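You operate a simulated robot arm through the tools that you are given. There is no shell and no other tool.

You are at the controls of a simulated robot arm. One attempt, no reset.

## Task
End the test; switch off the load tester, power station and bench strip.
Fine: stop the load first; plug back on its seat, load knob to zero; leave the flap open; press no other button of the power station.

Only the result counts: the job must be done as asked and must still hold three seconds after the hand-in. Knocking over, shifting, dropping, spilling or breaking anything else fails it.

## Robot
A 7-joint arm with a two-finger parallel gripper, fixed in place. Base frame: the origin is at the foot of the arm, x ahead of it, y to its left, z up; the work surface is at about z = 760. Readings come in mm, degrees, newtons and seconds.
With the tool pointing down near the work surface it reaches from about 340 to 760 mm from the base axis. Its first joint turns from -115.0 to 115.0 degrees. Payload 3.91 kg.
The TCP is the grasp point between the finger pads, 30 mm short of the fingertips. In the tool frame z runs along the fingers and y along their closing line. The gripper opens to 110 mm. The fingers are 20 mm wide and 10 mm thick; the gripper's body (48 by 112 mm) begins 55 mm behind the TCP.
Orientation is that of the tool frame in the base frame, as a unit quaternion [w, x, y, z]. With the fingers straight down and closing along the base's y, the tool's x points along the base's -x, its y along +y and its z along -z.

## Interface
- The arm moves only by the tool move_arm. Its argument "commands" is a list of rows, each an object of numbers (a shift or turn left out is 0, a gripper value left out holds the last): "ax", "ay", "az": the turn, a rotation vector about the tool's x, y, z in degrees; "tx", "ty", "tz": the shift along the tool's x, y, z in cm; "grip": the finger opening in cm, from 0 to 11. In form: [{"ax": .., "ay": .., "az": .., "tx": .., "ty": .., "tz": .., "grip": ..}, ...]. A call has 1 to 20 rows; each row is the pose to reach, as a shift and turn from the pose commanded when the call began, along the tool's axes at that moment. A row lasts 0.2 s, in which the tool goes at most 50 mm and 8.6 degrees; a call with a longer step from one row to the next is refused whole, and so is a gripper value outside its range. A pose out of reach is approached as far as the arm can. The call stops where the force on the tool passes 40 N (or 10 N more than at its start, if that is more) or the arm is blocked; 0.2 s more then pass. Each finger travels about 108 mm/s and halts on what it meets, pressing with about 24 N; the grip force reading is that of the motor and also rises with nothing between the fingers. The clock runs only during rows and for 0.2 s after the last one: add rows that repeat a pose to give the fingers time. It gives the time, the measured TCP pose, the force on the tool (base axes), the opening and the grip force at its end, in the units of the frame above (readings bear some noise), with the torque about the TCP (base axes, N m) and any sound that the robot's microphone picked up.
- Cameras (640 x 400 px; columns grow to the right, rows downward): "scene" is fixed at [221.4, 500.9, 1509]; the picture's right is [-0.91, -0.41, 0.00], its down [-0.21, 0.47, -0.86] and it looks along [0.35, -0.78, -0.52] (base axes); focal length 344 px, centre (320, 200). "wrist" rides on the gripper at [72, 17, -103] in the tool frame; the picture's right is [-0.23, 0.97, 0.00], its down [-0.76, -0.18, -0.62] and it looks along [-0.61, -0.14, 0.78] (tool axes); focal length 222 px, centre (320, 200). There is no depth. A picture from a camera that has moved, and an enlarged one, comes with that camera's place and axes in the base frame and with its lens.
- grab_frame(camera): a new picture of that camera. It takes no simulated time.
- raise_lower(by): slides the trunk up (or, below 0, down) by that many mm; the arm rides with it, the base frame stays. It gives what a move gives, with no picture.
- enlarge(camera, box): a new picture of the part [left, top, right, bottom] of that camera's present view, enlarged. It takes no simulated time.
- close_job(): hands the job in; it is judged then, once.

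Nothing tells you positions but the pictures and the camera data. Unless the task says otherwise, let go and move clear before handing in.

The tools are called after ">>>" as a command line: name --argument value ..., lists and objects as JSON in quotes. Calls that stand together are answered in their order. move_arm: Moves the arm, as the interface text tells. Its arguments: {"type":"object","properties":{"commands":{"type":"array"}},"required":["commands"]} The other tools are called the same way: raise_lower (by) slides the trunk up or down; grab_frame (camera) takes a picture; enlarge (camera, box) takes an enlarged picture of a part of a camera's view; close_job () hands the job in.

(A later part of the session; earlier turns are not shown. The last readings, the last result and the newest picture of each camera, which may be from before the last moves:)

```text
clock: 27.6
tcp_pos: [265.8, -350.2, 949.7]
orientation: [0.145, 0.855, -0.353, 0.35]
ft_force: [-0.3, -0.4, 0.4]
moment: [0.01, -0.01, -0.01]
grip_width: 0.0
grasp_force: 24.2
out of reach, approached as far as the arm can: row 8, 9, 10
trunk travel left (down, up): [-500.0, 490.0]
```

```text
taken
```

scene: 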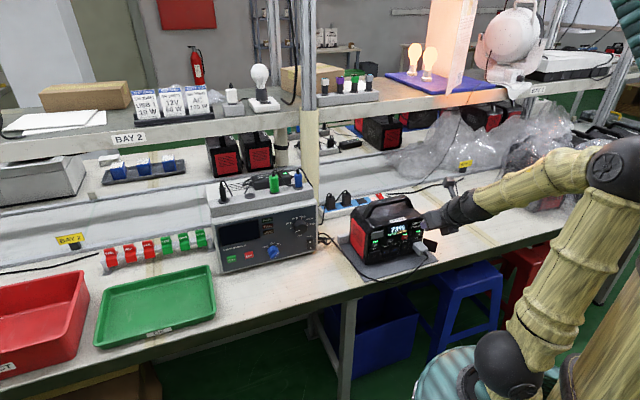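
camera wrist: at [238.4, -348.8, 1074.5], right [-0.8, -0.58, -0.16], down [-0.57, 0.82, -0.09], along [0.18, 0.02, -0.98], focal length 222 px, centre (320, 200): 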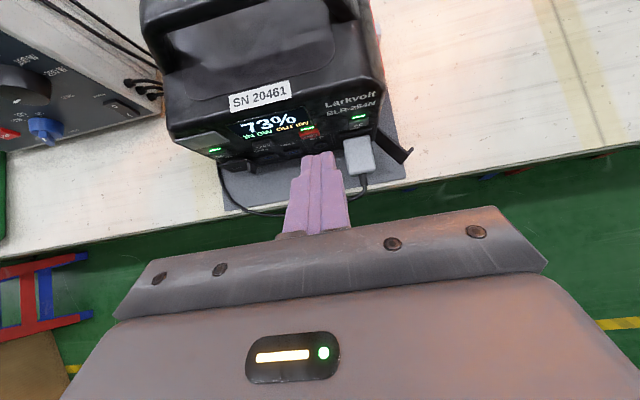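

The station's front is in view. I'll zoom in on it.

>>> enlarge --camera "wrist" --box '[180, 60, 440, 220]'

>>> enlarge --camera "scene" --box '[365, 215, 445, 265]'

>>> enlarge --camera "scene" --box '[330, 180, 460, 290]'

```text
2.46 times, centred on (310, 140) of wrist
camera zoom: at [238.4, -348.8, 1074.5], right [-0.8, -0.58, -0.16], down [-0.57, 0.82, -0.09], along [0.18, 0.02, -0.98], focal length 547 px, centre (345, 348)
```

zoom: 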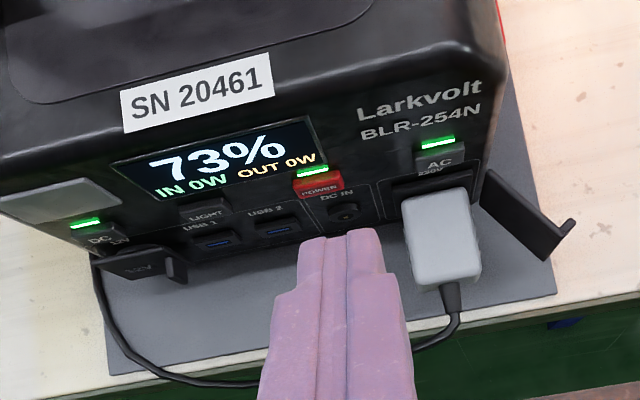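

```text
8.00 times, centred on (405, 240) of scene
camera zoom: at [221.4, 500.9, 1509.0], right [-0.91, -0.41, 0.0], down [-0.21, 0.47, -0.86], along [0.35, -0.78, -0.52], focal length 2751 px, centre (-360, -120)
```

zoom: 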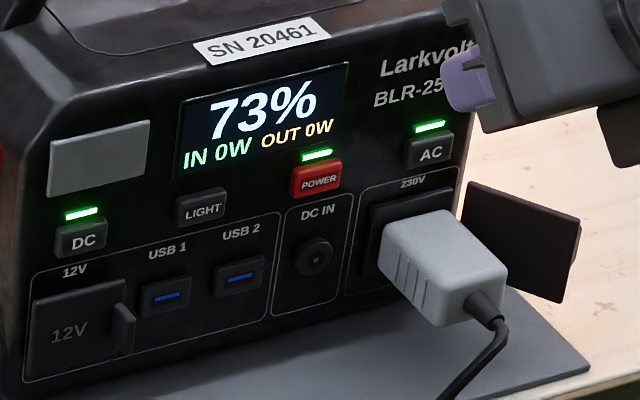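

```text
3.64 times, centred on (395, 235) of scene
camera zoom: at [221.4, 500.9, 1509.0], right [-0.91, -0.41, 0.0], down [-0.21, 0.47, -0.86], along [0.35, -0.78, -0.52], focal length 1251 px, centre (47, 73)
```

zoom: 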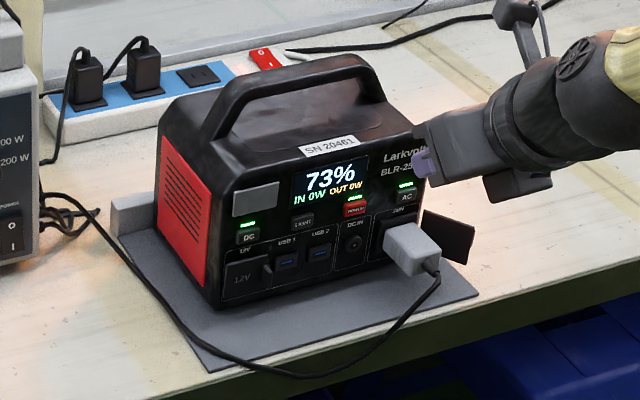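

POWER is at about (332,-395,845), and the station front is nearly parallel to the bench edge. I'll move the closed fingers to just in front of it.

>>> move_arm --commands '[{"tx": -1.4, "ty": -0.5, "tz": 2.8}, {"tx": -2.8, "ty": -1, "tz": 5.6}, {"tx": -4.33, "ty": -1.52, "tz": 8.49}, {"tx": -4.33, "ty": -1.52, "tz": 8.49}]'

>>> enlarge --camera "wrist" --box '[180, 60, 440, 220]'

>>> enlarge --camera "scene" --box '[330, 180, 460, 290]'

```text
clock: 28.6
tcp_pos: [303.3, -348.3, 882.8]
orientation: [0.146, 0.855, -0.354, 0.35]
ft_force: [0.1, 0.3, 0.0]
moment: [0.01, -0.02, -0.02]
grip_width: 0.1
grasp_force: 23.9
out of reach, approached as far as the arm can: row 2, 3, 4
trunk travel left (down, up): [-500.0, 490.0]
```

```text
2.46 times, centred on (310, 140) of wrist
camera zoom: at [277.5, -345.1, 1007.4], right [-0.8, -0.57, -0.16], down [-0.57, 0.82, -0.09], along [0.18, 0.02, -0.98], focal length 547 px, centre (345, 348)
```

zoom: 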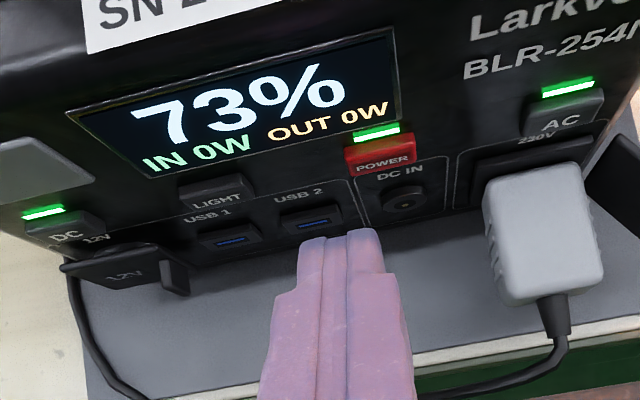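

```text
3.64 times, centred on (395, 235) of scene
camera zoom: at [221.4, 500.9, 1509.0], right [-0.91, -0.41, 0.0], down [-0.21, 0.47, -0.86], along [0.35, -0.78, -0.52], focal length 1251 px, centre (47, 73)
```

zoom: 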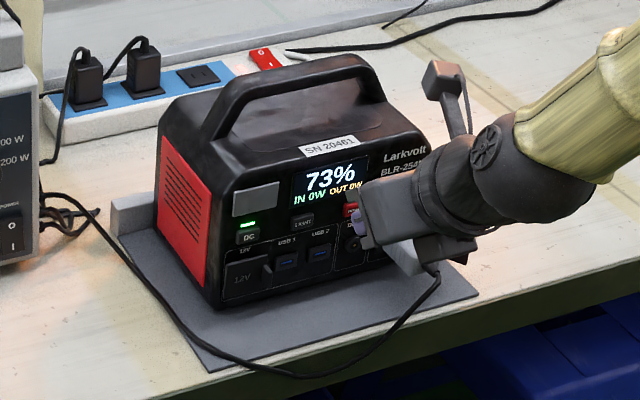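

The arm is folded near its limit here, so it stopped at z=883. I'll raise the hand, then lower the trunk so the shoulder sits lower and there is more room.

>>> move_arm --commands '[{"tx": 1.9, "tz": -2.8}, {"tx": 3.8, "tz": -5.6}, {"tx": 5.66, "tz": -8.49}, {"tx": 5.66, "tz": -8.49}]'

>>> raise_lower --by -80

>>> grab_frame --camera "scene"

```text
clock: 29.6
tcp_pos: [290.0, -332.6, 981.1]
orientation: [0.142, 0.856, -0.351, 0.352]
ft_force: [-1.9, -1.0, -0.7]
moment: [0.11, -0.15, 0.19]
grip_width: 0.0
grasp_force: 24.0
trunk travel left (down, up): [-500.0, 490.0]
```

```text
clock: 30.8
tcp_pos: [288.8, -332.8, 901.2]
orientation: [0.145, 0.855, -0.353, 0.351]
ft_force: [0.2, -0.5, 0.2]
moment: [0.03, 0.03, 0.02]
grip_width: 0.0
grasp_force: 23.8
trunk travel left (down, up): [-420.0, 570.0]
```

```text
taken
```

scene: 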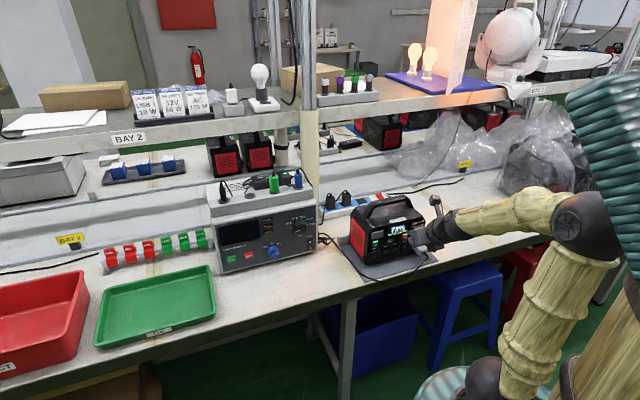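

There is more room now. I'll move to the pre-press position.

>>> move_arm --commands '[{"tx": -0.4, "ty": 0.5, "tz": 1.6}, {"tx": -0.8, "ty": 1, "tz": 3.2}, {"tx": -1.19, "ty": 1.34, "tz": 4.78}, {"tx": -1.19, "ty": 1.34, "tz": 4.78}]'

>>> enlarge --camera "wrist" --box '[180, 60, 440, 220]'

>>> enlarge --camera "scene" --box '[330, 180, 460, 290]'

```text
clock: 31.8
tcp_pos: [297.5, -359.3, 859.5]
orientation: [0.145, 0.855, -0.353, 0.351]
ft_force: [-0.1, -0.7, 0.3]
moment: [0.02, 0.02, 0.03]
grip_width: 0.0
grasp_force: 24.4
trunk travel left (down, up): [-420.0, 570.0]
```

```text
2.46 times, centred on (310, 140) of wrist
camera zoom: at [270.8, -356.5, 983.5], right [-0.8, -0.57, -0.16], down [-0.57, 0.82, -0.09], along [0.18, 0.02, -0.98], focal length 547 px, centre (345, 348)
```

zoom: 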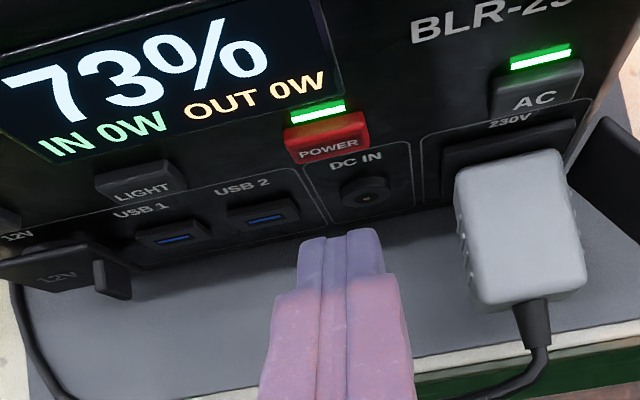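

```text
3.64 times, centred on (395, 235) of scene
camera zoom: at [221.4, 500.9, 1509.0], right [-0.91, -0.41, 0.0], down [-0.21, 0.47, -0.86], along [0.35, -0.78, -0.52], focal length 1251 px, centre (47, 73)
```

zoom: 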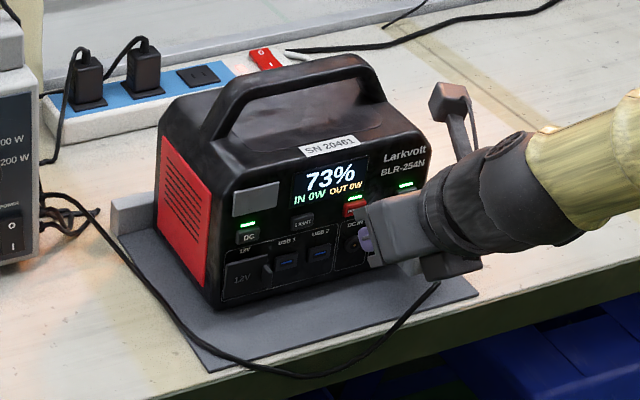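

The fingers are lined up with POWER, about 21 mm away. I'll press gently along the panel normal.

>>> move_arm --commands '[{"tx": 0.8, "tz": 0.8, "ty": 0.1}, {"tx": 1.2, "tz": 1.2, "ty": 0.1}, {"tx": 1.38, "tz": 1.38, "ty": 0.1}, {"tx": 1.52, "tz": 1.52, "ty": 0.1}, {"tx": 1.63, "tz": 1.63, "ty": 0.1}, {"tx": 1.73, "tz": 1.73, "ty": 0.1}, {"tx": 1.8, "tz": 1.8, "ty": 0.1}]'

>>> enlarge --camera "wrist" --box '[180, 60, 440, 220]'

>>> enlarge --camera "scene" --box '[330, 180, 460, 290]'

```text
clock: 33.4
tcp_pos: [312.7, -378.5, 859.2]
orientation: [0.145, 0.855, -0.354, 0.351]
ft_force: [-12.2, 10.1, 3.0]
moment: [0.14, 0.12, 0.01]
grip_width: 0.1
grasp_force: 24.2
trunk travel left (down, up): [-420.0, 570.0]
heard: click
```

```text
2.46 times, centred on (310, 140) of wrist
camera zoom: at [286.4, -375.2, 983.3], right [-0.8, -0.57, -0.16], down [-0.57, 0.82, -0.09], along [0.18, 0.02, -0.98], focal length 547 px, centre (345, 348)
```

zoom: 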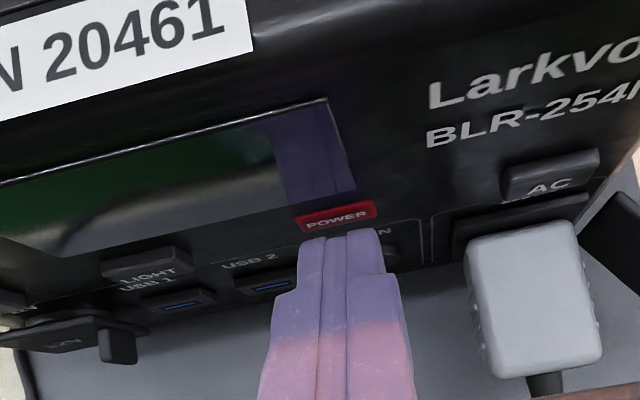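

```text
3.64 times, centred on (395, 235) of scene
camera zoom: at [221.4, 500.9, 1509.0], right [-0.91, -0.41, 0.0], down [-0.21, 0.47, -0.86], along [0.35, -0.78, -0.52], focal length 1251 px, centre (47, 73)
```

zoom: 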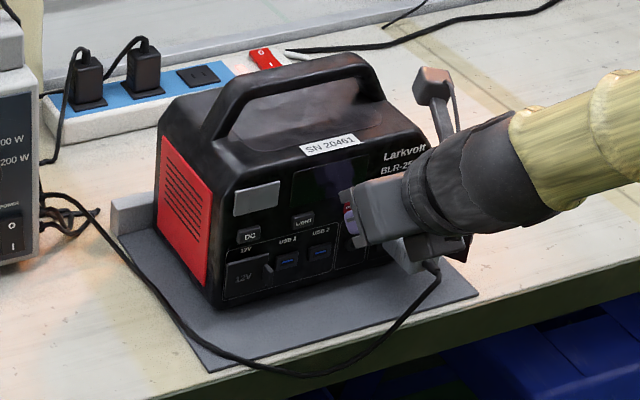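

The station is off: its display and LEDs are dark. I'll retract and look at the plug.

>>> move_arm --commands '[{"tx": -1.5, "tz": -1.5}, {"tx": -3, "tz": -3}, {"tx": -4.24, "tz": -4.24}, {"tx": -2.8, "tz": -5.66, "ty": 2}, {"tx": -1.4, "tz": -7.1, "ty": 4}, {"tx": -1.4, "tz": -7.1, "ty": 5}, {"tx": -1.4, "tz": -7.1, "ty": 5}]'

>>> grab_frame --camera "wrist"

>>> enlarge --camera "wrist" --box '[240, 50, 420, 200]'

>>> enlarge --camera "scene" --box '[395, 215, 451, 265]'

```text
clock: 35.0
tcp_pos: [237.7, -370.9, 899.6]
orientation: [0.145, 0.855, -0.353, 0.351]
ft_force: [0.6, -0.2, 0.3]
moment: [-0.02, 0.0, 0.01]
grip_width: 0.1
grasp_force: 24.0
trunk travel left (down, up): [-420.0, 570.0]
```

```text
taken
camera wrist: at [212.0, -368.4, 1024.9], right [-0.8, -0.58, -0.16], down [-0.57, 0.82, -0.09], along [0.18, 0.02, -0.98], focal length 222 px, centre (320, 200)
```

wrist: 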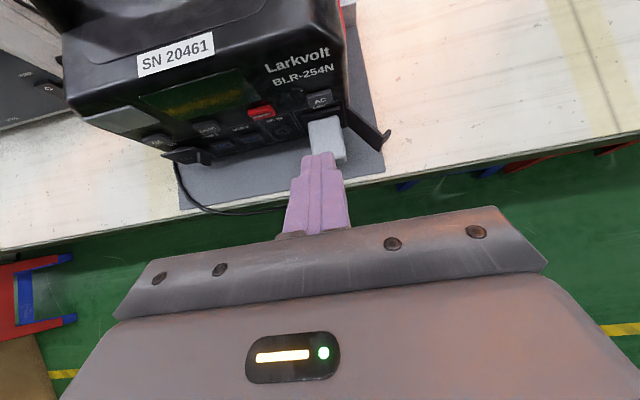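

```text
2.67 times, centred on (330, 125) of wrist
camera zoom: at [212.0, -368.4, 1024.9], right [-0.8, -0.58, -0.16], down [-0.57, 0.82, -0.09], along [0.18, 0.02, -0.98], focal length 592 px, centre (293, 400)
```

zoom: 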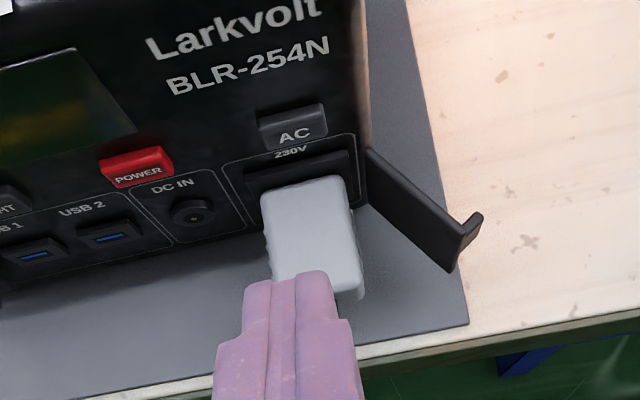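

```text
8.00 times, centred on (423, 240) of scene
camera zoom: at [221.4, 500.9, 1509.0], right [-0.91, -0.41, 0.0], down [-0.21, 0.47, -0.86], along [0.35, -0.78, -0.52], focal length 2751 px, centre (-504, -120)
```

zoom: 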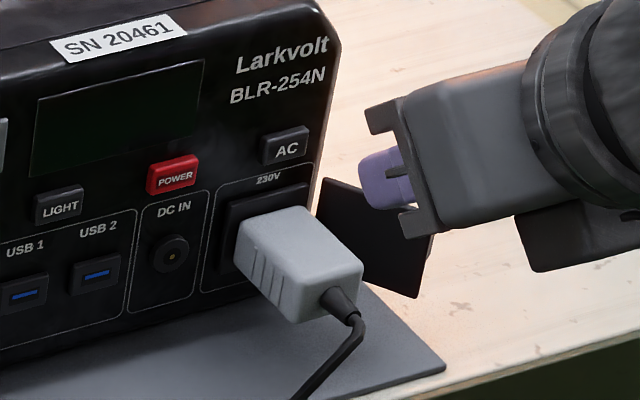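

The plug body spans about u -81 to -113, f 478 to 515 and z 794 to 813, with the open flap to its right. I'll open to 42 mm and stage above and in front of the plug, pitched 45° and closing across its width.

>>> move_arm --commands '[{"tx": -1.6, "ty": 0.2, "tz": 1.6, "grip": 4.2}, {"tx": -3.18, "ty": 0.23, "tz": 3.27, "grip": 4.2}, {"tx": -3.18, "ty": 0.23, "tz": 3.27, "grip": 4.2}]'

>>> enlarge --camera "wrist" --box '[240, 60, 420, 210]'

>>> enlarge --camera "scene" --box '[385, 205, 455, 265]'

```text
clock: 35.8
tcp_pos: [236.8, -374.9, 853.6]
orientation: [0.145, 0.855, -0.354, 0.35]
ft_force: [-0.4, -0.8, -0.5]
moment: [0.01, -0.05, 0.03]
grip_width: 41.8
grasp_force: 0.2
trunk travel left (down, up): [-420.0, 570.0]
```

```text
2.67 times, centred on (330, 135) of wrist
camera zoom: at [209.9, -371.2, 978.7], right [-0.8, -0.58, -0.16], down [-0.57, 0.82, -0.09], along [0.18, 0.02, -0.98], focal length 592 px, centre (293, 373)
```

zoom: 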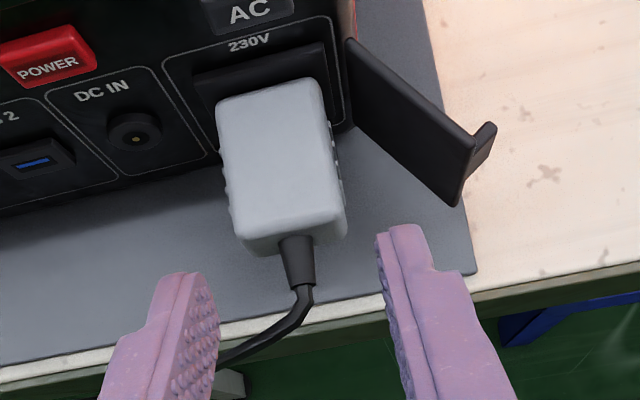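

```text
6.67 times, centred on (420, 235) of scene
camera zoom: at [221.4, 500.9, 1509.0], right [-0.91, -0.41, 0.0], down [-0.21, 0.47, -0.86], along [0.35, -0.78, -0.52], focal length 2293 px, centre (-347, -33)
```

zoom: 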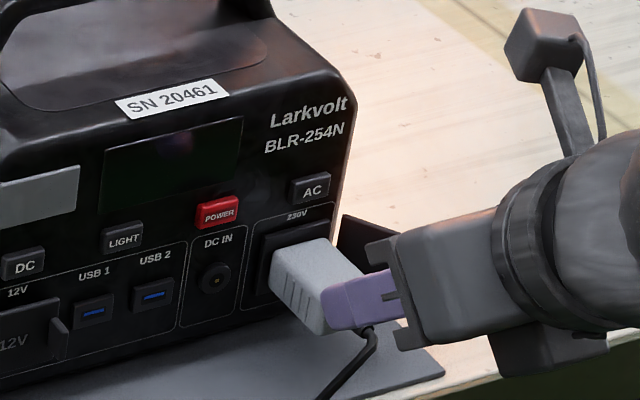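

The plug centre is at u≈-96.5 and the fingers are aligned. I'll advance along the tool axis, then close.

>>> move_arm --commands '[{"ty": -0.1, "tz": 1.5}, {"ty": -0.1, "tz": 3}, {"ty": -0.1, "tz": 4.2}, {"ty": -0.1, "tz": 5.2}, {"ty": -0.1, "tz": 5.9}, {"ty": -0.1, "tz": 5.9}]'

>>> enlarge --camera "wrist" --box '[240, 60, 420, 210]'

>>> enlarge --camera "scene" --box '[385, 205, 455, 265]'

```text
clock: 37.2
tcp_pos: [265.6, -403.2, 809.8]
orientation: [0.145, 0.855, -0.353, 0.351]
ft_force: [-0.1, -0.6, 0.5]
moment: [0.0, -0.03, 0.01]
grip_width: 41.9
grasp_force: 0.1
trunk travel left (down, up): [-420.0, 570.0]
```

```text
2.67 times, centred on (330, 135) of wrist
camera zoom: at [239.2, -400.0, 934.6], right [-0.8, -0.58, -0.16], down [-0.57, 0.82, -0.09], along [0.18, 0.02, -0.98], focal length 592 px, centre (293, 373)
```

zoom: 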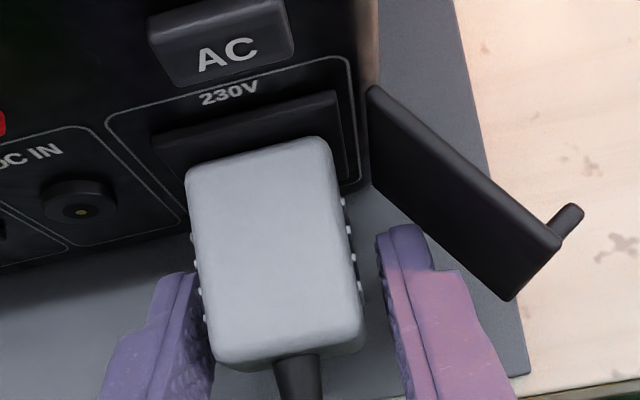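

```text
6.67 times, centred on (420, 235) of scene
camera zoom: at [221.4, 500.9, 1509.0], right [-0.91, -0.41, 0.0], down [-0.21, 0.47, -0.86], along [0.35, -0.78, -0.52], focal length 2293 px, centre (-347, -33)
```

zoom: 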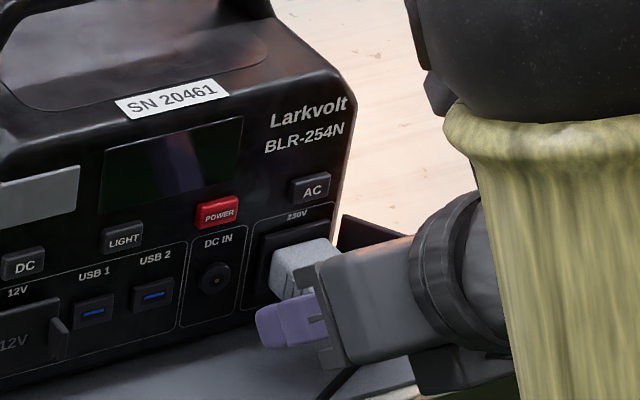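

The fingers straddle the plug but sit a little low. I'll raise 7 mm and close.

>>> move_arm --commands '[{"tx": 0.5, "tz": -0.45}, {"tx": 0.5, "tz": -0.45}, {"tx": 0.5, "tz": -0.45, "grip": 3}, {"tx": 0.5, "tz": -0.45, "grip": 2.6}, {"tx": 0.5, "tz": -0.45, "grip": 2.2}, {"tx": 0.5, "tz": -0.45, "grip": 2.2}]'

>>> enlarge --camera "wrist" --box '[240, 60, 420, 210]'

>>> grab_frame --camera "scene"

```text
clock: 38.6
tcp_pos: [267.6, -402.5, 816.7]
orientation: [0.145, 0.855, -0.354, 0.351]
ft_force: [-2.6, -4.3, 0.3]
moment: [-0.03, 0.04, 0.15]
grip_width: 31.2
grasp_force: 24.0
trunk travel left (down, up): [-420.0, 570.0]
```

```text
2.67 times, centred on (330, 135) of wrist
camera zoom: at [240.1, -400.3, 941.7], right [-0.8, -0.57, -0.16], down [-0.57, 0.82, -0.09], along [0.18, 0.02, -0.98], focal length 592 px, centre (293, 373)
```

zoom: 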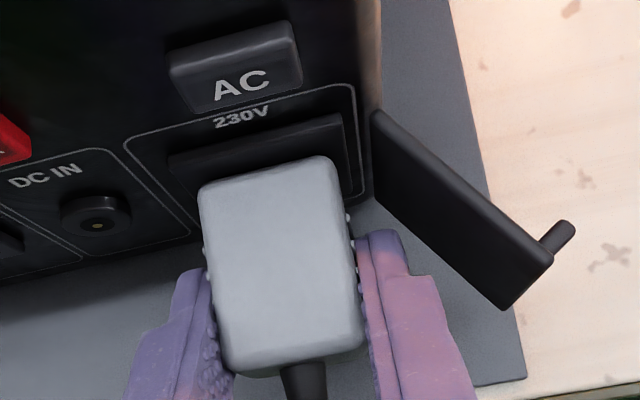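

```text
taken
```

scene: 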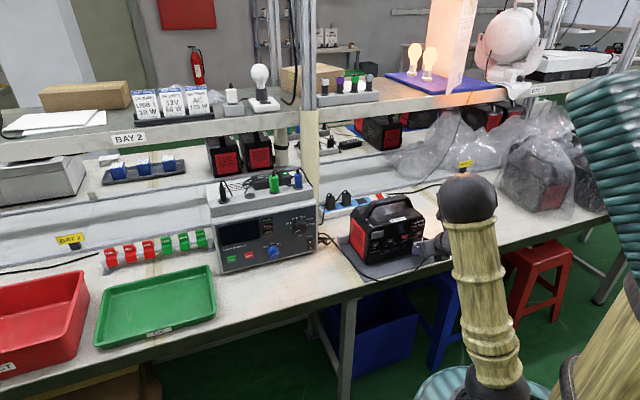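

The plug is gripped at 31 mm. I'll pull it straight out along the plug axis.

>>> move_arm --commands '[{"tx": -0.2, "tz": -0.2}, {"tx": -0.4, "tz": -0.4}, {"tx": -0.7, "tz": -0.7}, {"tx": -1, "tz": -1}, {"tx": -1.4, "tz": -1.4}, {"tx": -1.8, "tz": -1.8}, {"tx": -2.3, "tz": -2.3}, {"tx": -2.8, "tz": -2.8}, {"tx": -3.2, "tz": -3.2}]'

>>> enlarge --camera "wrist" --box '[240, 60, 420, 210]'

>>> enlarge --camera "scene" --box '[330, 180, 460, 290]'

```text
clock: 40.6
tcp_pos: [234.5, -368.9, 818.4]
orientation: [0.145, 0.855, -0.354, 0.351]
ft_force: [-0.1, -0.2, -1.0]
moment: [0.0, -0.01, 0.0]
grip_width: 31.5
grasp_force: 24.0
trunk travel left (down, up): [-420.0, 570.0]
```

```text
2.67 times, centred on (330, 135) of wrist
camera zoom: at [207.3, -367.6, 943.6], right [-0.8, -0.58, -0.16], down [-0.57, 0.82, -0.09], along [0.18, 0.02, -0.98], focal length 592 px, centre (293, 373)
```

zoom: 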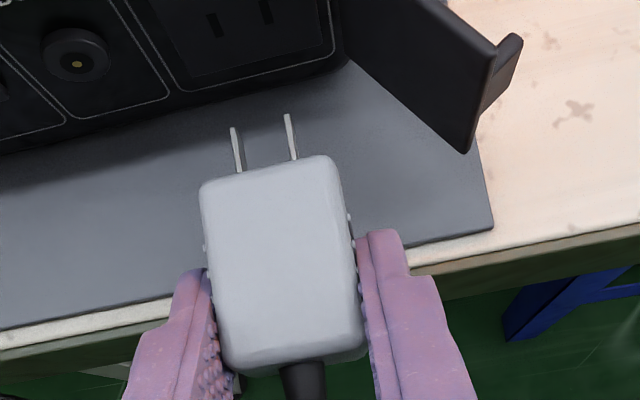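

```text
3.64 times, centred on (395, 235) of scene
camera zoom: at [221.4, 500.9, 1509.0], right [-0.91, -0.41, 0.0], down [-0.21, 0.47, -0.86], along [0.35, -0.78, -0.52], focal length 1251 px, centre (47, 73)
```

zoom: 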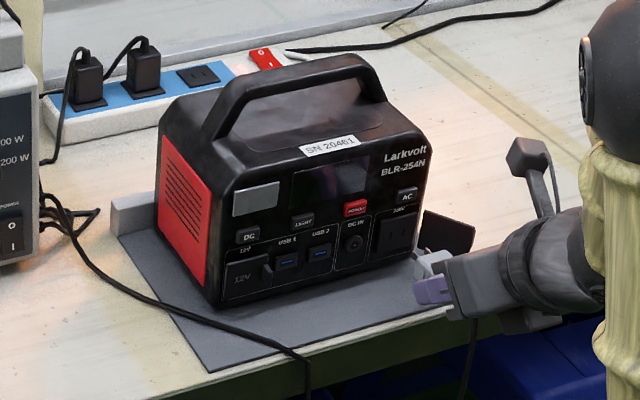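

The plug is out and the flap is still open. I'll lift it well clear, keeping in front of the station.

>>> move_arm --commands '[{"tx": 0.5, "tz": -2.5}, {"tx": 2.5, "tz": -5}, {"tx": 5.5, "tz": -8}, {"tx": 8.5, "tz": -11}, {"tx": 11.5, "tz": -14}, {"tx": 14.5, "tz": -17}, {"tx": 17.5, "tz": -20}, {"tx": 20.6, "tz": -22}, {"tx": 20.6, "tz": -22}]'

>>> grab_frame --camera "scene"

>>> grab_frame --camera "wrist"

```text
clock: 42.6
tcp_pos: [227.0, -366.7, 1120.8]
orientation: [0.145, 0.855, -0.354, 0.351]
ft_force: [-0.3, -0.6, -0.4]
moment: [0.0, 0.05, 0.01]
grip_width: 31.5
grasp_force: 23.9
trunk travel left (down, up): [-420.0, 570.0]
```

```text
taken
```

scene: 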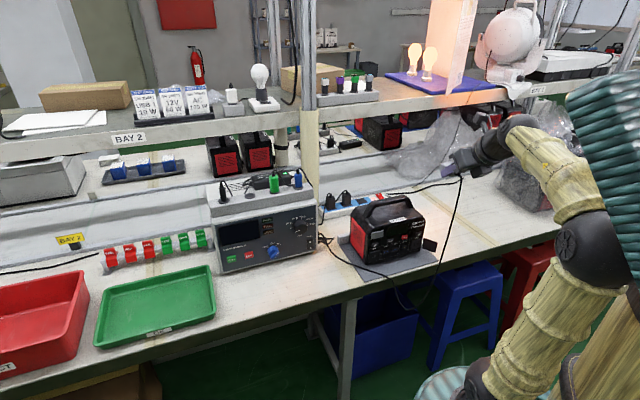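

```text
taken
camera wrist: at [200.7, -364.3, 1244.2], right [-0.8, -0.57, -0.16], down [-0.57, 0.82, -0.09], along [0.18, 0.02, -0.98], focal length 222 px, centre (320, 200)
```

wrist: 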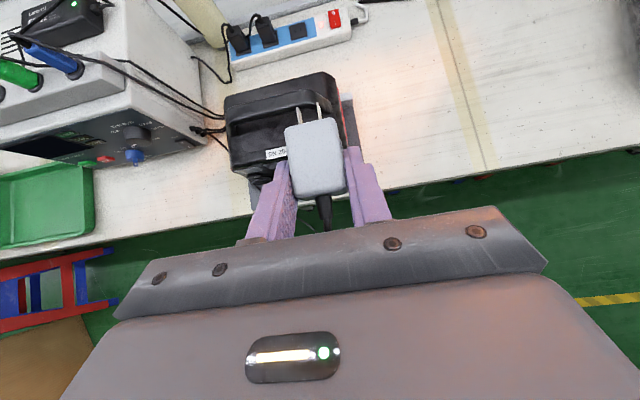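

The cord hangs freely. I'll carry the plug across to the tester, high and in front of everything.

>>> move_arm --commands '[{"ty": -4.5}, {"ty": -9}, {"ty": -13.5}, {"ty": -18}, {"ty": -22.5}, {"ty": -27, "tx": 0.5, "tz": 0.5}, {"ty": -31, "tx": 2, "tz": 2}, {"ty": -35, "tx": 3.8, "tz": 3.8}, {"ty": -38.5, "tx": 6, "tz": 6}, {"ty": -41.5, "tx": 8.5, "tz": 8.5}, {"ty": -44, "tx": 11, "tz": 11}, {"ty": -44.4, "tx": 11.67, "tz": 11.67}, {"ty": -44.4, "tx": 11.67, "tz": 11.67}]'

>>> grab_frame --camera "scene"

>>> grab_frame --camera "wrist"

```text
clock: 45.4
tcp_pos: [504.9, -175.7, 1105.0]
orientation: [0.105, 0.862, -0.339, 0.361]
ft_force: [-0.4, -0.2, -0.5]
moment: [0.0, 0.0, -0.02]
grip_width: 31.2
grasp_force: 24.0
out of reach, approached as far as the arm can: row 3, 4, 5, 6, 7, 8, 9, 10, 11, 12, 13
trunk travel left (down, up): [-420.0, 570.0]
```

```text
taken
```

scene: 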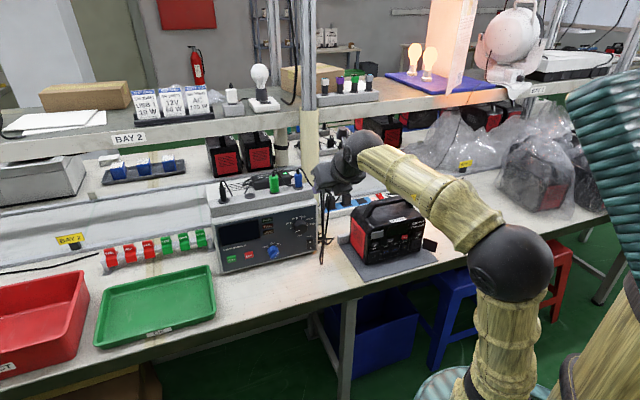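

```text
taken
camera wrist: at [474.0, -180.7, 1228.8], right [-0.76, -0.61, -0.22], down [-0.62, 0.79, -0.07], along [0.22, 0.08, -0.97], focal length 222 px, centre (320, 200)
```

wrist: 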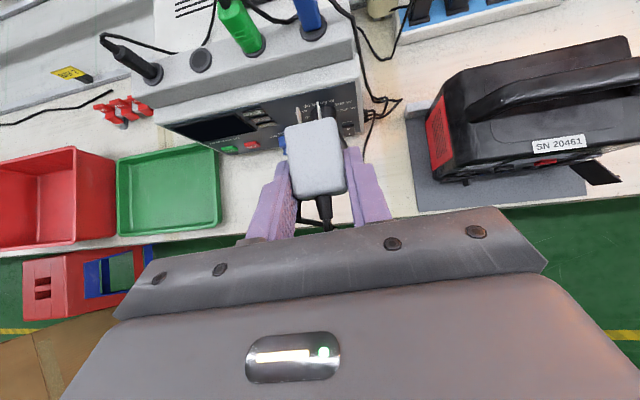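

The arm lagged behind the commanded path. I'll hold still for a moment and see where it settles.

>>> move_arm --commands '[{}, {}]'

```text
clock: 46.0
tcp_pos: [504.7, -174.8, 1105.1]
orientation: [0.105, 0.862, -0.339, 0.362]
ft_force: [0.8, 0.2, 0.1]
moment: [-0.02, 0.0, 0.0]
grip_width: 31.8
grasp_force: 23.7
trunk travel left (down, up): [-420.0, 570.0]
```

The wrist seems limited because the elbow is low. I'll raise the trunk 200 mm and then bring the hand back down.

>>> raise_lower --by 200

>>> move_arm --commands '[{"tx": -2.5, "tz": 2.5}, {"tx": -5, "tz": 5}, {"tx": -7.5, "tz": 7.5}, {"tx": -10, "tz": 10}, {"tx": -12, "tz": 12}, {"tx": -12, "tz": 12}]'

>>> grab_frame --camera "scene"

```text
clock: 48.1
tcp_pos: [505.6, -174.2, 1304.4]
orientation: [0.105, 0.862, -0.338, 0.361]
ft_force: [-0.1, 0.6, -1.3]
moment: [-0.01, -0.03, 0.04]
grip_width: 31.3
grasp_force: 23.8
trunk travel left (down, up): [-620.0, 370.0]
```

```text
clock: 49.5
tcp_pos: [491.9, -159.3, 1140.7]
orientation: [0.104, 0.863, -0.338, 0.361]
ft_force: [0.7, 0.1, -0.5]
moment: [0.01, 0.02, -0.03]
grip_width: 31.3
grasp_force: 24.0
out of reach, approached as far as the arm can: row 4, 5, 6
trunk travel left (down, up): [-620.0, 370.0]
```

```text
taken
```

scene: 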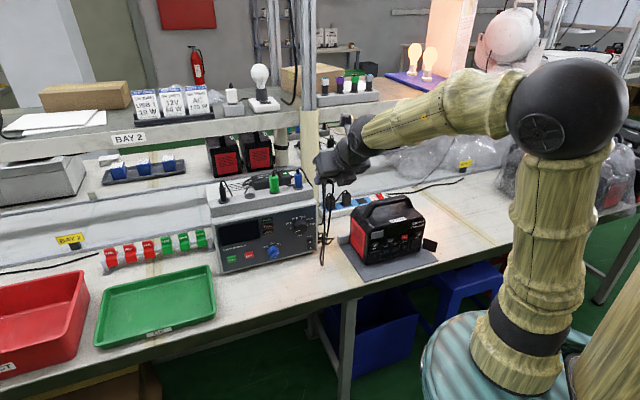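

The seat triangulates consistently to about (763,-206,998), with its neighbours 78 mm to each side. Next I'll roll the tool 180° so the plug's prongs point down, starting with half of the turn.

>>> move_arm --commands '[{"az": 8}, {"az": 16}, {"az": 24}, {"az": 32}, {"az": 40}, {"az": 48}, {"az": 56}, {"az": 64}, {"az": 72}, {"az": 80}, {"az": 88}, {"az": 90}, {"az": 90}]'

>>> grab_frame --camera "scene"

>>> grab_frame --camera "wrist"

```text
clock: 52.3
tcp_pos: [492.0, -159.7, 1141.1]
orientation: [0.183, -0.369, 0.85, -0.329]
ft_force: [-0.4, 0.0, -0.5]
moment: [0.03, -0.01, 0.04]
grip_width: 31.4
grasp_force: 23.8
trunk travel left (down, up): [-620.0, 370.0]
```

```text
taken
```

scene: 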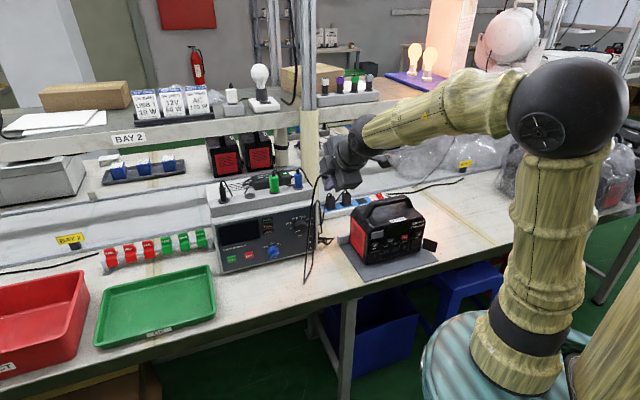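

```text
taken
camera wrist: at [378.6, -161.6, 1198.6], right [-0.34, 0.67, -0.66], down [0.25, 0.74, 0.62], along [0.91, 0.05, -0.42], focal length 222 px, centre (320, 200)
```

wrist: 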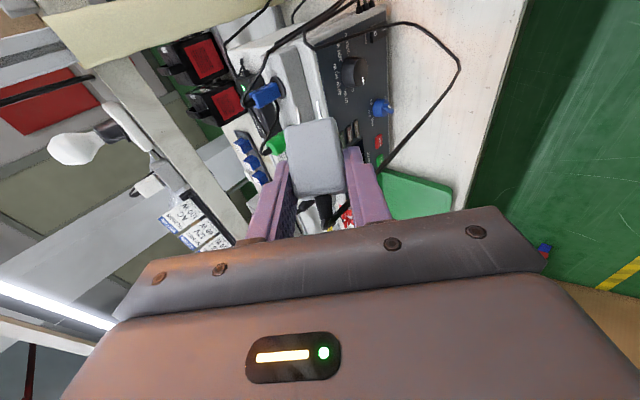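

The roll is going fine. I'll do the second half.

>>> move_arm --commands '[{"az": 8}, {"az": 16}, {"az": 24}, {"az": 32}, {"az": 40}, {"az": 48}, {"az": 56}, {"az": 64}, {"az": 72}, {"az": 80}, {"az": 88}, {"az": 90}, {"az": 90}]'

>>> grab_frame --camera "scene"

>>> grab_frame --camera "wrist"

```text
clock: 55.1
tcp_pos: [478.4, -173.8, 1135.3]
orientation: [0.364, 0.335, 0.863, -0.101]
ft_force: [0.8, 0.3, -1.4]
moment: [0.0, 0.0, -0.01]
grip_width: 31.4
grasp_force: 24.0
out of reach, approached as far as the arm can: row 10, 11, 12, 13
trunk travel left (down, up): [-620.0, 370.0]
```

```text
taken
```

scene: 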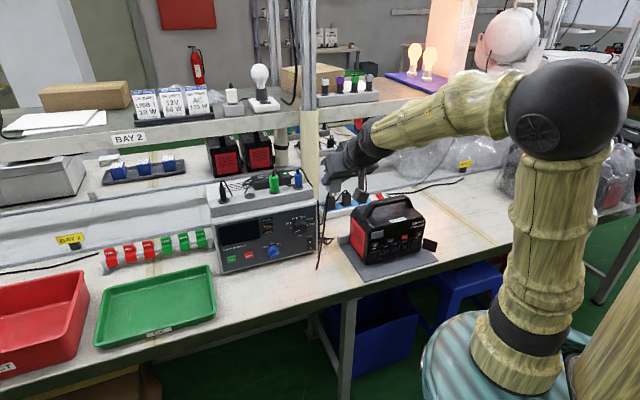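

```text
taken
camera wrist: at [395.7, -80.4, 1160.3], right [0.75, 0.62, 0.23], down [-0.08, -0.26, 0.96], along [0.66, -0.74, -0.15], focal length 222 px, centre (320, 200)
```

wrist: 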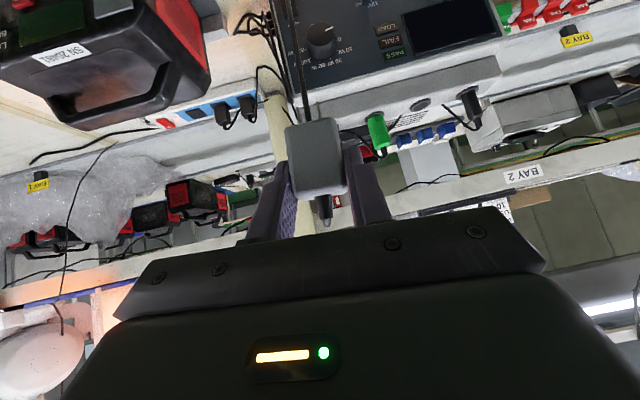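

The plug's prongs now point down, within about 4°. I'll check the views before moving over the seat.

>>> enlarge --camera "wrist" --box '[260, 60, 500, 210]'

>>> enlarge --camera "scene" --box '[206, 140, 366, 240]'

>>> enlarge --camera "scene" --box '[220, 175, 268, 205]'

```text
2.67 times, centred on (380, 135) of wrist
camera zoom: at [395.7, -80.4, 1160.3], right [0.75, 0.62, 0.23], down [-0.08, -0.26, 0.96], along [0.66, -0.74, -0.15], focal length 592 px, centre (160, 373)
```

zoom: 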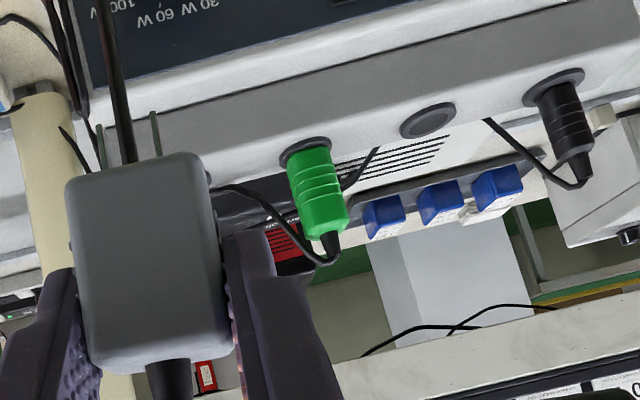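

```text
4.00 times, centred on (286, 190) of scene
camera zoom: at [221.4, 500.9, 1509.0], right [-0.91, -0.41, 0.0], down [-0.21, 0.47, -0.86], along [0.35, -0.78, -0.52], focal length 1376 px, centre (456, 240)
```

zoom: 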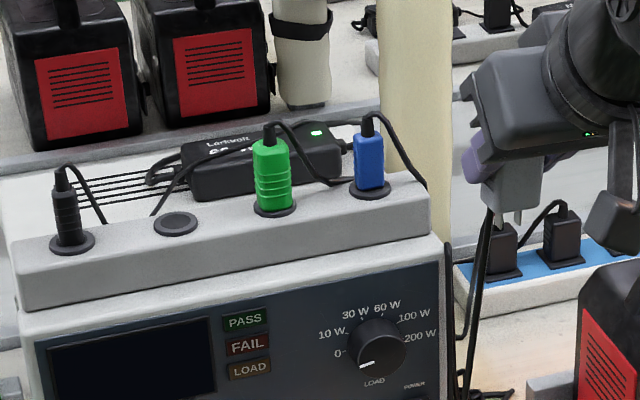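

```text
13.33 times, centred on (244, 190) of scene
camera zoom: at [221.4, 500.9, 1509.0], right [-0.91, -0.41, 0.0], down [-0.21, 0.47, -0.86], along [0.35, -0.78, -0.52], focal length 4586 px, centre (1333, 333)
```

zoom: 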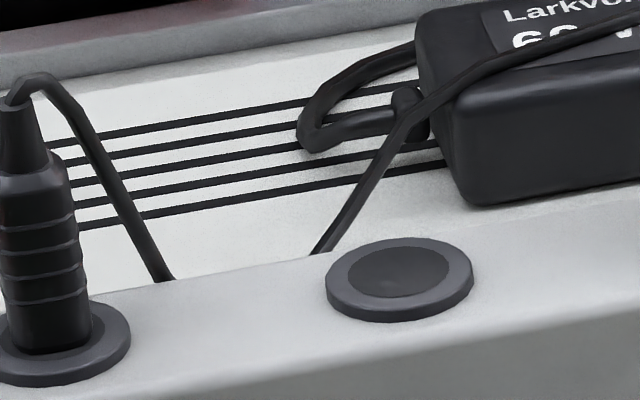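

The seat is a ring with a shallow recess, and the plug hangs with its prongs down. I'll correct the tilt and move to above the seat at a safe height.

>>> move_arm --commands '[{"tx": -2.12, "ty": 2.29, "tz": 2.39, "ax": 0.4, "ay": -0.1, "az": -0.4}, {"tx": -4.24, "ty": 4.59, "tz": 4.79, "ax": 0.8, "ay": -0.2, "az": -0.8}, {"tx": -6.36, "ty": 6.88, "tz": 7.18, "ax": 1.2, "ay": -0.3, "az": -1.2}, {"tx": -8.49, "ty": 9.18, "tz": 9.57, "ax": 1.6, "ay": -0.4, "az": -1.6}, {"tx": -10.6, "ty": 11.47, "tz": 11.96, "ax": 2, "ay": -0.5, "az": -2}, {"tx": -12.7, "ty": 13.77, "tz": 14.36, "ax": 2.4, "ay": -0.6, "az": -2.4}, {"tx": -14.85, "ty": 16.06, "tz": 16.75, "ax": 2.83, "ay": -0.73, "az": -2.82}, {"tx": -14.85, "ty": 16.06, "tz": 16.75, "ax": 2.83, "ay": -0.73, "az": -2.82}]'

>>> grab_frame --camera "scene"

>>> grab_frame --camera "wrist"

>>> enlarge --camera "scene" --box '[206, 140, 302, 200]'

```text
clock: 56.9
tcp_pos: [465.5, -195.0, 1141.9]
orientation: [0.357, 0.323, 0.866, -0.135]
ft_force: [0.3, 0.6, -1.0]
moment: [0.0, 0.02, -0.02]
grip_width: 31.7
grasp_force: 24.0
out of reach, approached as far as the arm can: row 1, 2, 3, 4, 5, 6, 7, 8
trunk travel left (down, up): [-620.0, 370.0]
```

```text
taken
```

scene: 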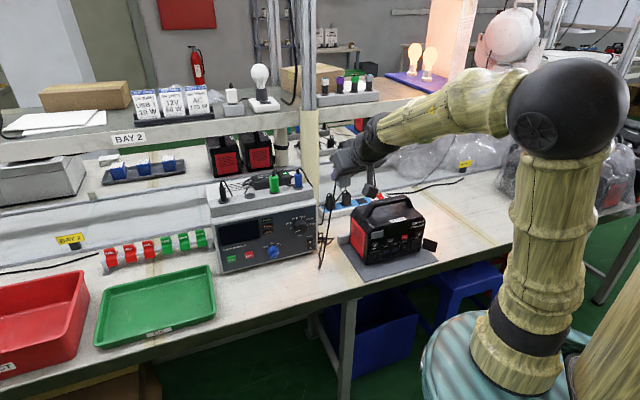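

```text
taken
camera wrist: at [382.9, -101.2, 1164.0], right [0.76, 0.63, 0.16], down [-0.04, -0.2, 0.98], along [0.65, -0.75, -0.12], focal length 222 px, centre (320, 200)
```

wrist: 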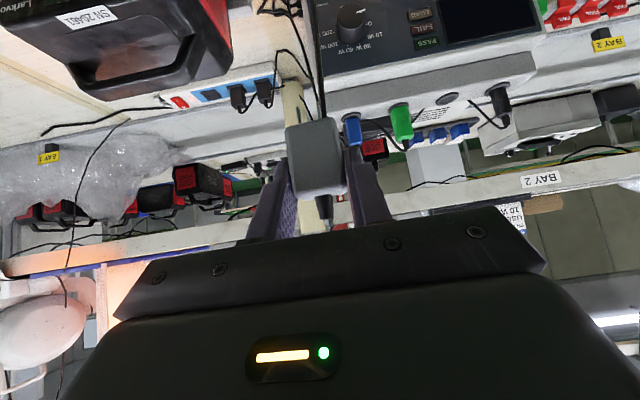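

```text
6.67 times, centred on (254, 170) of scene
camera zoom: at [221.4, 500.9, 1509.0], right [-0.91, -0.41, 0.0], down [-0.21, 0.47, -0.86], along [0.35, -0.78, -0.52], focal length 2293 px, centre (760, 400)
```

zoom: 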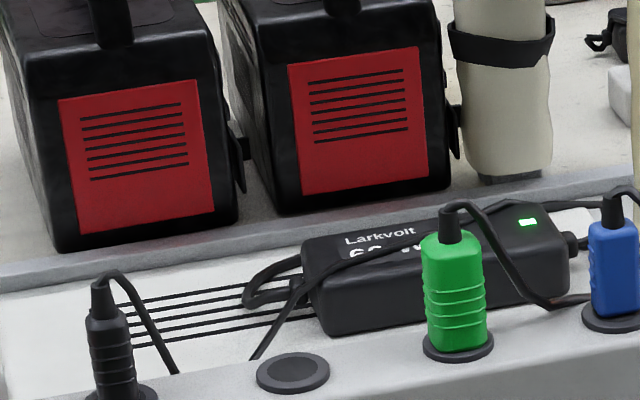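

Something in the arm is at a joint limit with this heading. Heading doesn't matter for a round seat, so I'll turn the tool about the vertical toward the radial direction and test again.

>>> move_arm --commands '[{"ax": -4, "az": -4}, {"ax": -8, "az": -8}, {"ax": -12, "az": -12}, {"ax": -16, "az": -16}, {"ax": -18.4, "az": -18.4}, {"ax": -18.4, "az": -18.4}]'

>>> grab_frame --camera "scene"

```text
clock: 58.3
tcp_pos: [468.7, -198.7, 1144.9]
orientation: [0.376, 0.123, 0.917, -0.053]
ft_force: [0.7, -1.0, -0.7]
moment: [-0.01, 0.02, -0.03]
grip_width: 31.6
grasp_force: 24.2
trunk travel left (down, up): [-620.0, 370.0]
```

```text
taken
```

scene: 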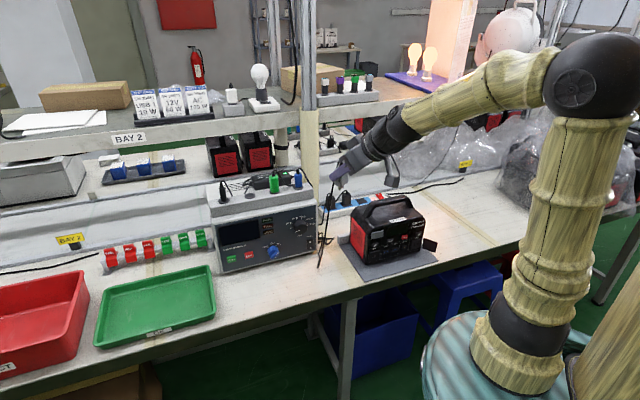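

That worked with no reach warning. The heading is now about -16° and the plug is vertical. I'll move to above the seat.

>>> move_arm --commands '[{"tx": -2.63, "ty": 1.02, "tz": 2.89}, {"tx": -5.25, "ty": 2.03, "tz": 5.78}, {"tx": -7.88, "ty": 3.05, "tz": 8.67}, {"tx": -10.5, "ty": 4.07, "tz": 11.55}, {"tx": -13.1, "ty": 5.09, "tz": 14.44}, {"tx": -15.75, "ty": 6.1, "tz": 17.33}, {"tx": -18.38, "ty": 7.12, "tz": 20.22}, {"tx": -18.38, "ty": 7.12, "tz": 20.22}]'

>>> grab_frame --camera "scene"

>>> grab_frame --camera "wrist"

>>> enlarge --camera "scene" --box '[206, 130, 302, 200]'

```text
clock: 60.1
tcp_pos: [749.6, -204.4, 1133.5]
orientation: [0.377, 0.123, 0.916, -0.052]
ft_force: [0.2, -0.3, -0.7]
moment: [0.02, 0.02, 0.01]
grip_width: 31.7
grasp_force: 24.2
trunk travel left (down, up): [-620.0, 370.0]
```

```text
taken
```

scene: 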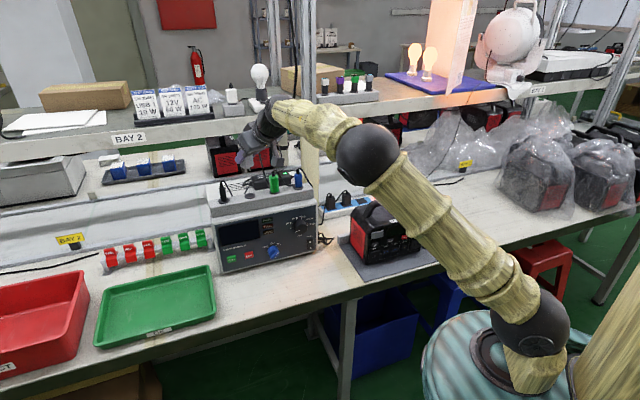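

```text
taken
camera wrist: at [635.2, -155.9, 1156.0], right [0.41, 0.9, 0.16], down [0.05, -0.2, 0.98], along [0.91, -0.4, -0.13], focal length 222 px, centre (320, 200)
```

wrist: 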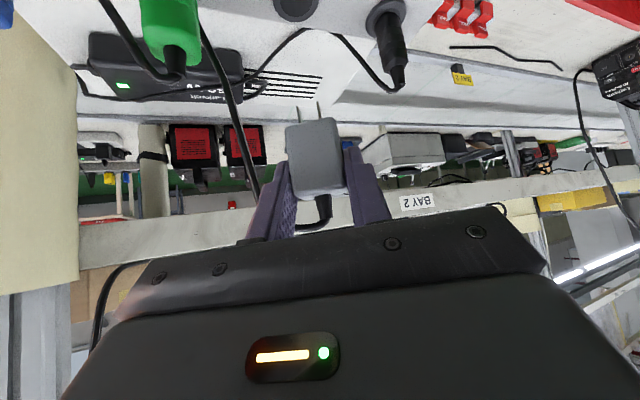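

```text
5.71 times, centred on (254, 165) of scene
camera zoom: at [221.4, 500.9, 1509.0], right [-0.91, -0.41, 0.0], down [-0.21, 0.47, -0.86], along [0.35, -0.78, -0.52], focal length 1965 px, centre (697, 400)
```

zoom: 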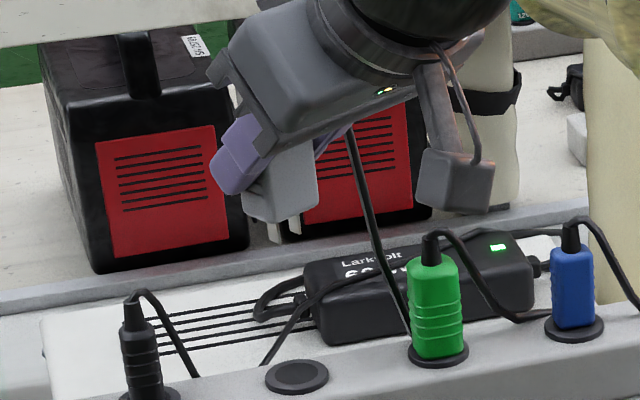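

The plug is right over the seat. I'll lower it by 50 mm and verify the alignment in both cameras.

>>> move_arm --commands '[{"tx": 1.2, "tz": 1.2}, {"tx": 2.4, "tz": 2.4}, {"tx": 3.52, "tz": 3.56}, {"tx": 3.52, "tz": 3.56}]'

>>> enlarge --camera "wrist" --box '[230, 0, 410, 210]'

>>> enlarge --camera "scene" --box '[216, 150, 280, 200]'

```text
clock: 61.1
tcp_pos: [751.3, -202.2, 1079.1]
orientation: [0.376, 0.122, 0.917, -0.053]
ft_force: [-0.4, 0.4, -0.4]
moment: [0.01, 0.04, -0.01]
grip_width: 31.4
grasp_force: 24.0
trunk travel left (down, up): [-620.0, 370.0]
```

```text
1.90 times, centred on (320, 105) of wrist
camera zoom: at [636.7, -152.9, 1102.7], right [0.41, 0.9, 0.15], down [0.05, -0.19, 0.98], along [0.91, -0.4, -0.13], focal length 423 px, centre (320, 381)
```

zoom: 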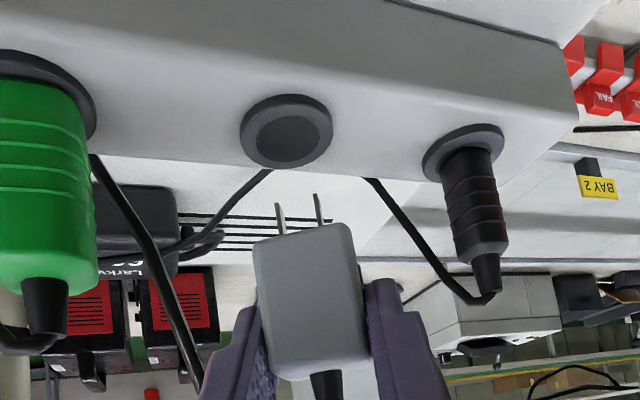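

```text
8.00 times, centred on (248, 175) of scene
camera zoom: at [221.4, 500.9, 1509.0], right [-0.91, -0.41, 0.0], down [-0.21, 0.47, -0.86], along [0.35, -0.78, -0.52], focal length 2751 px, centre (896, 400)
```

zoom: 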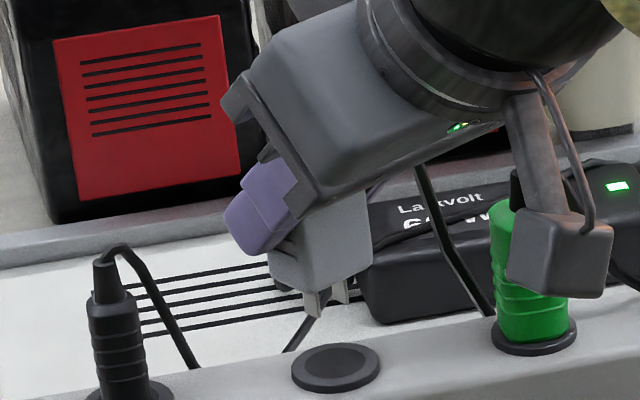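

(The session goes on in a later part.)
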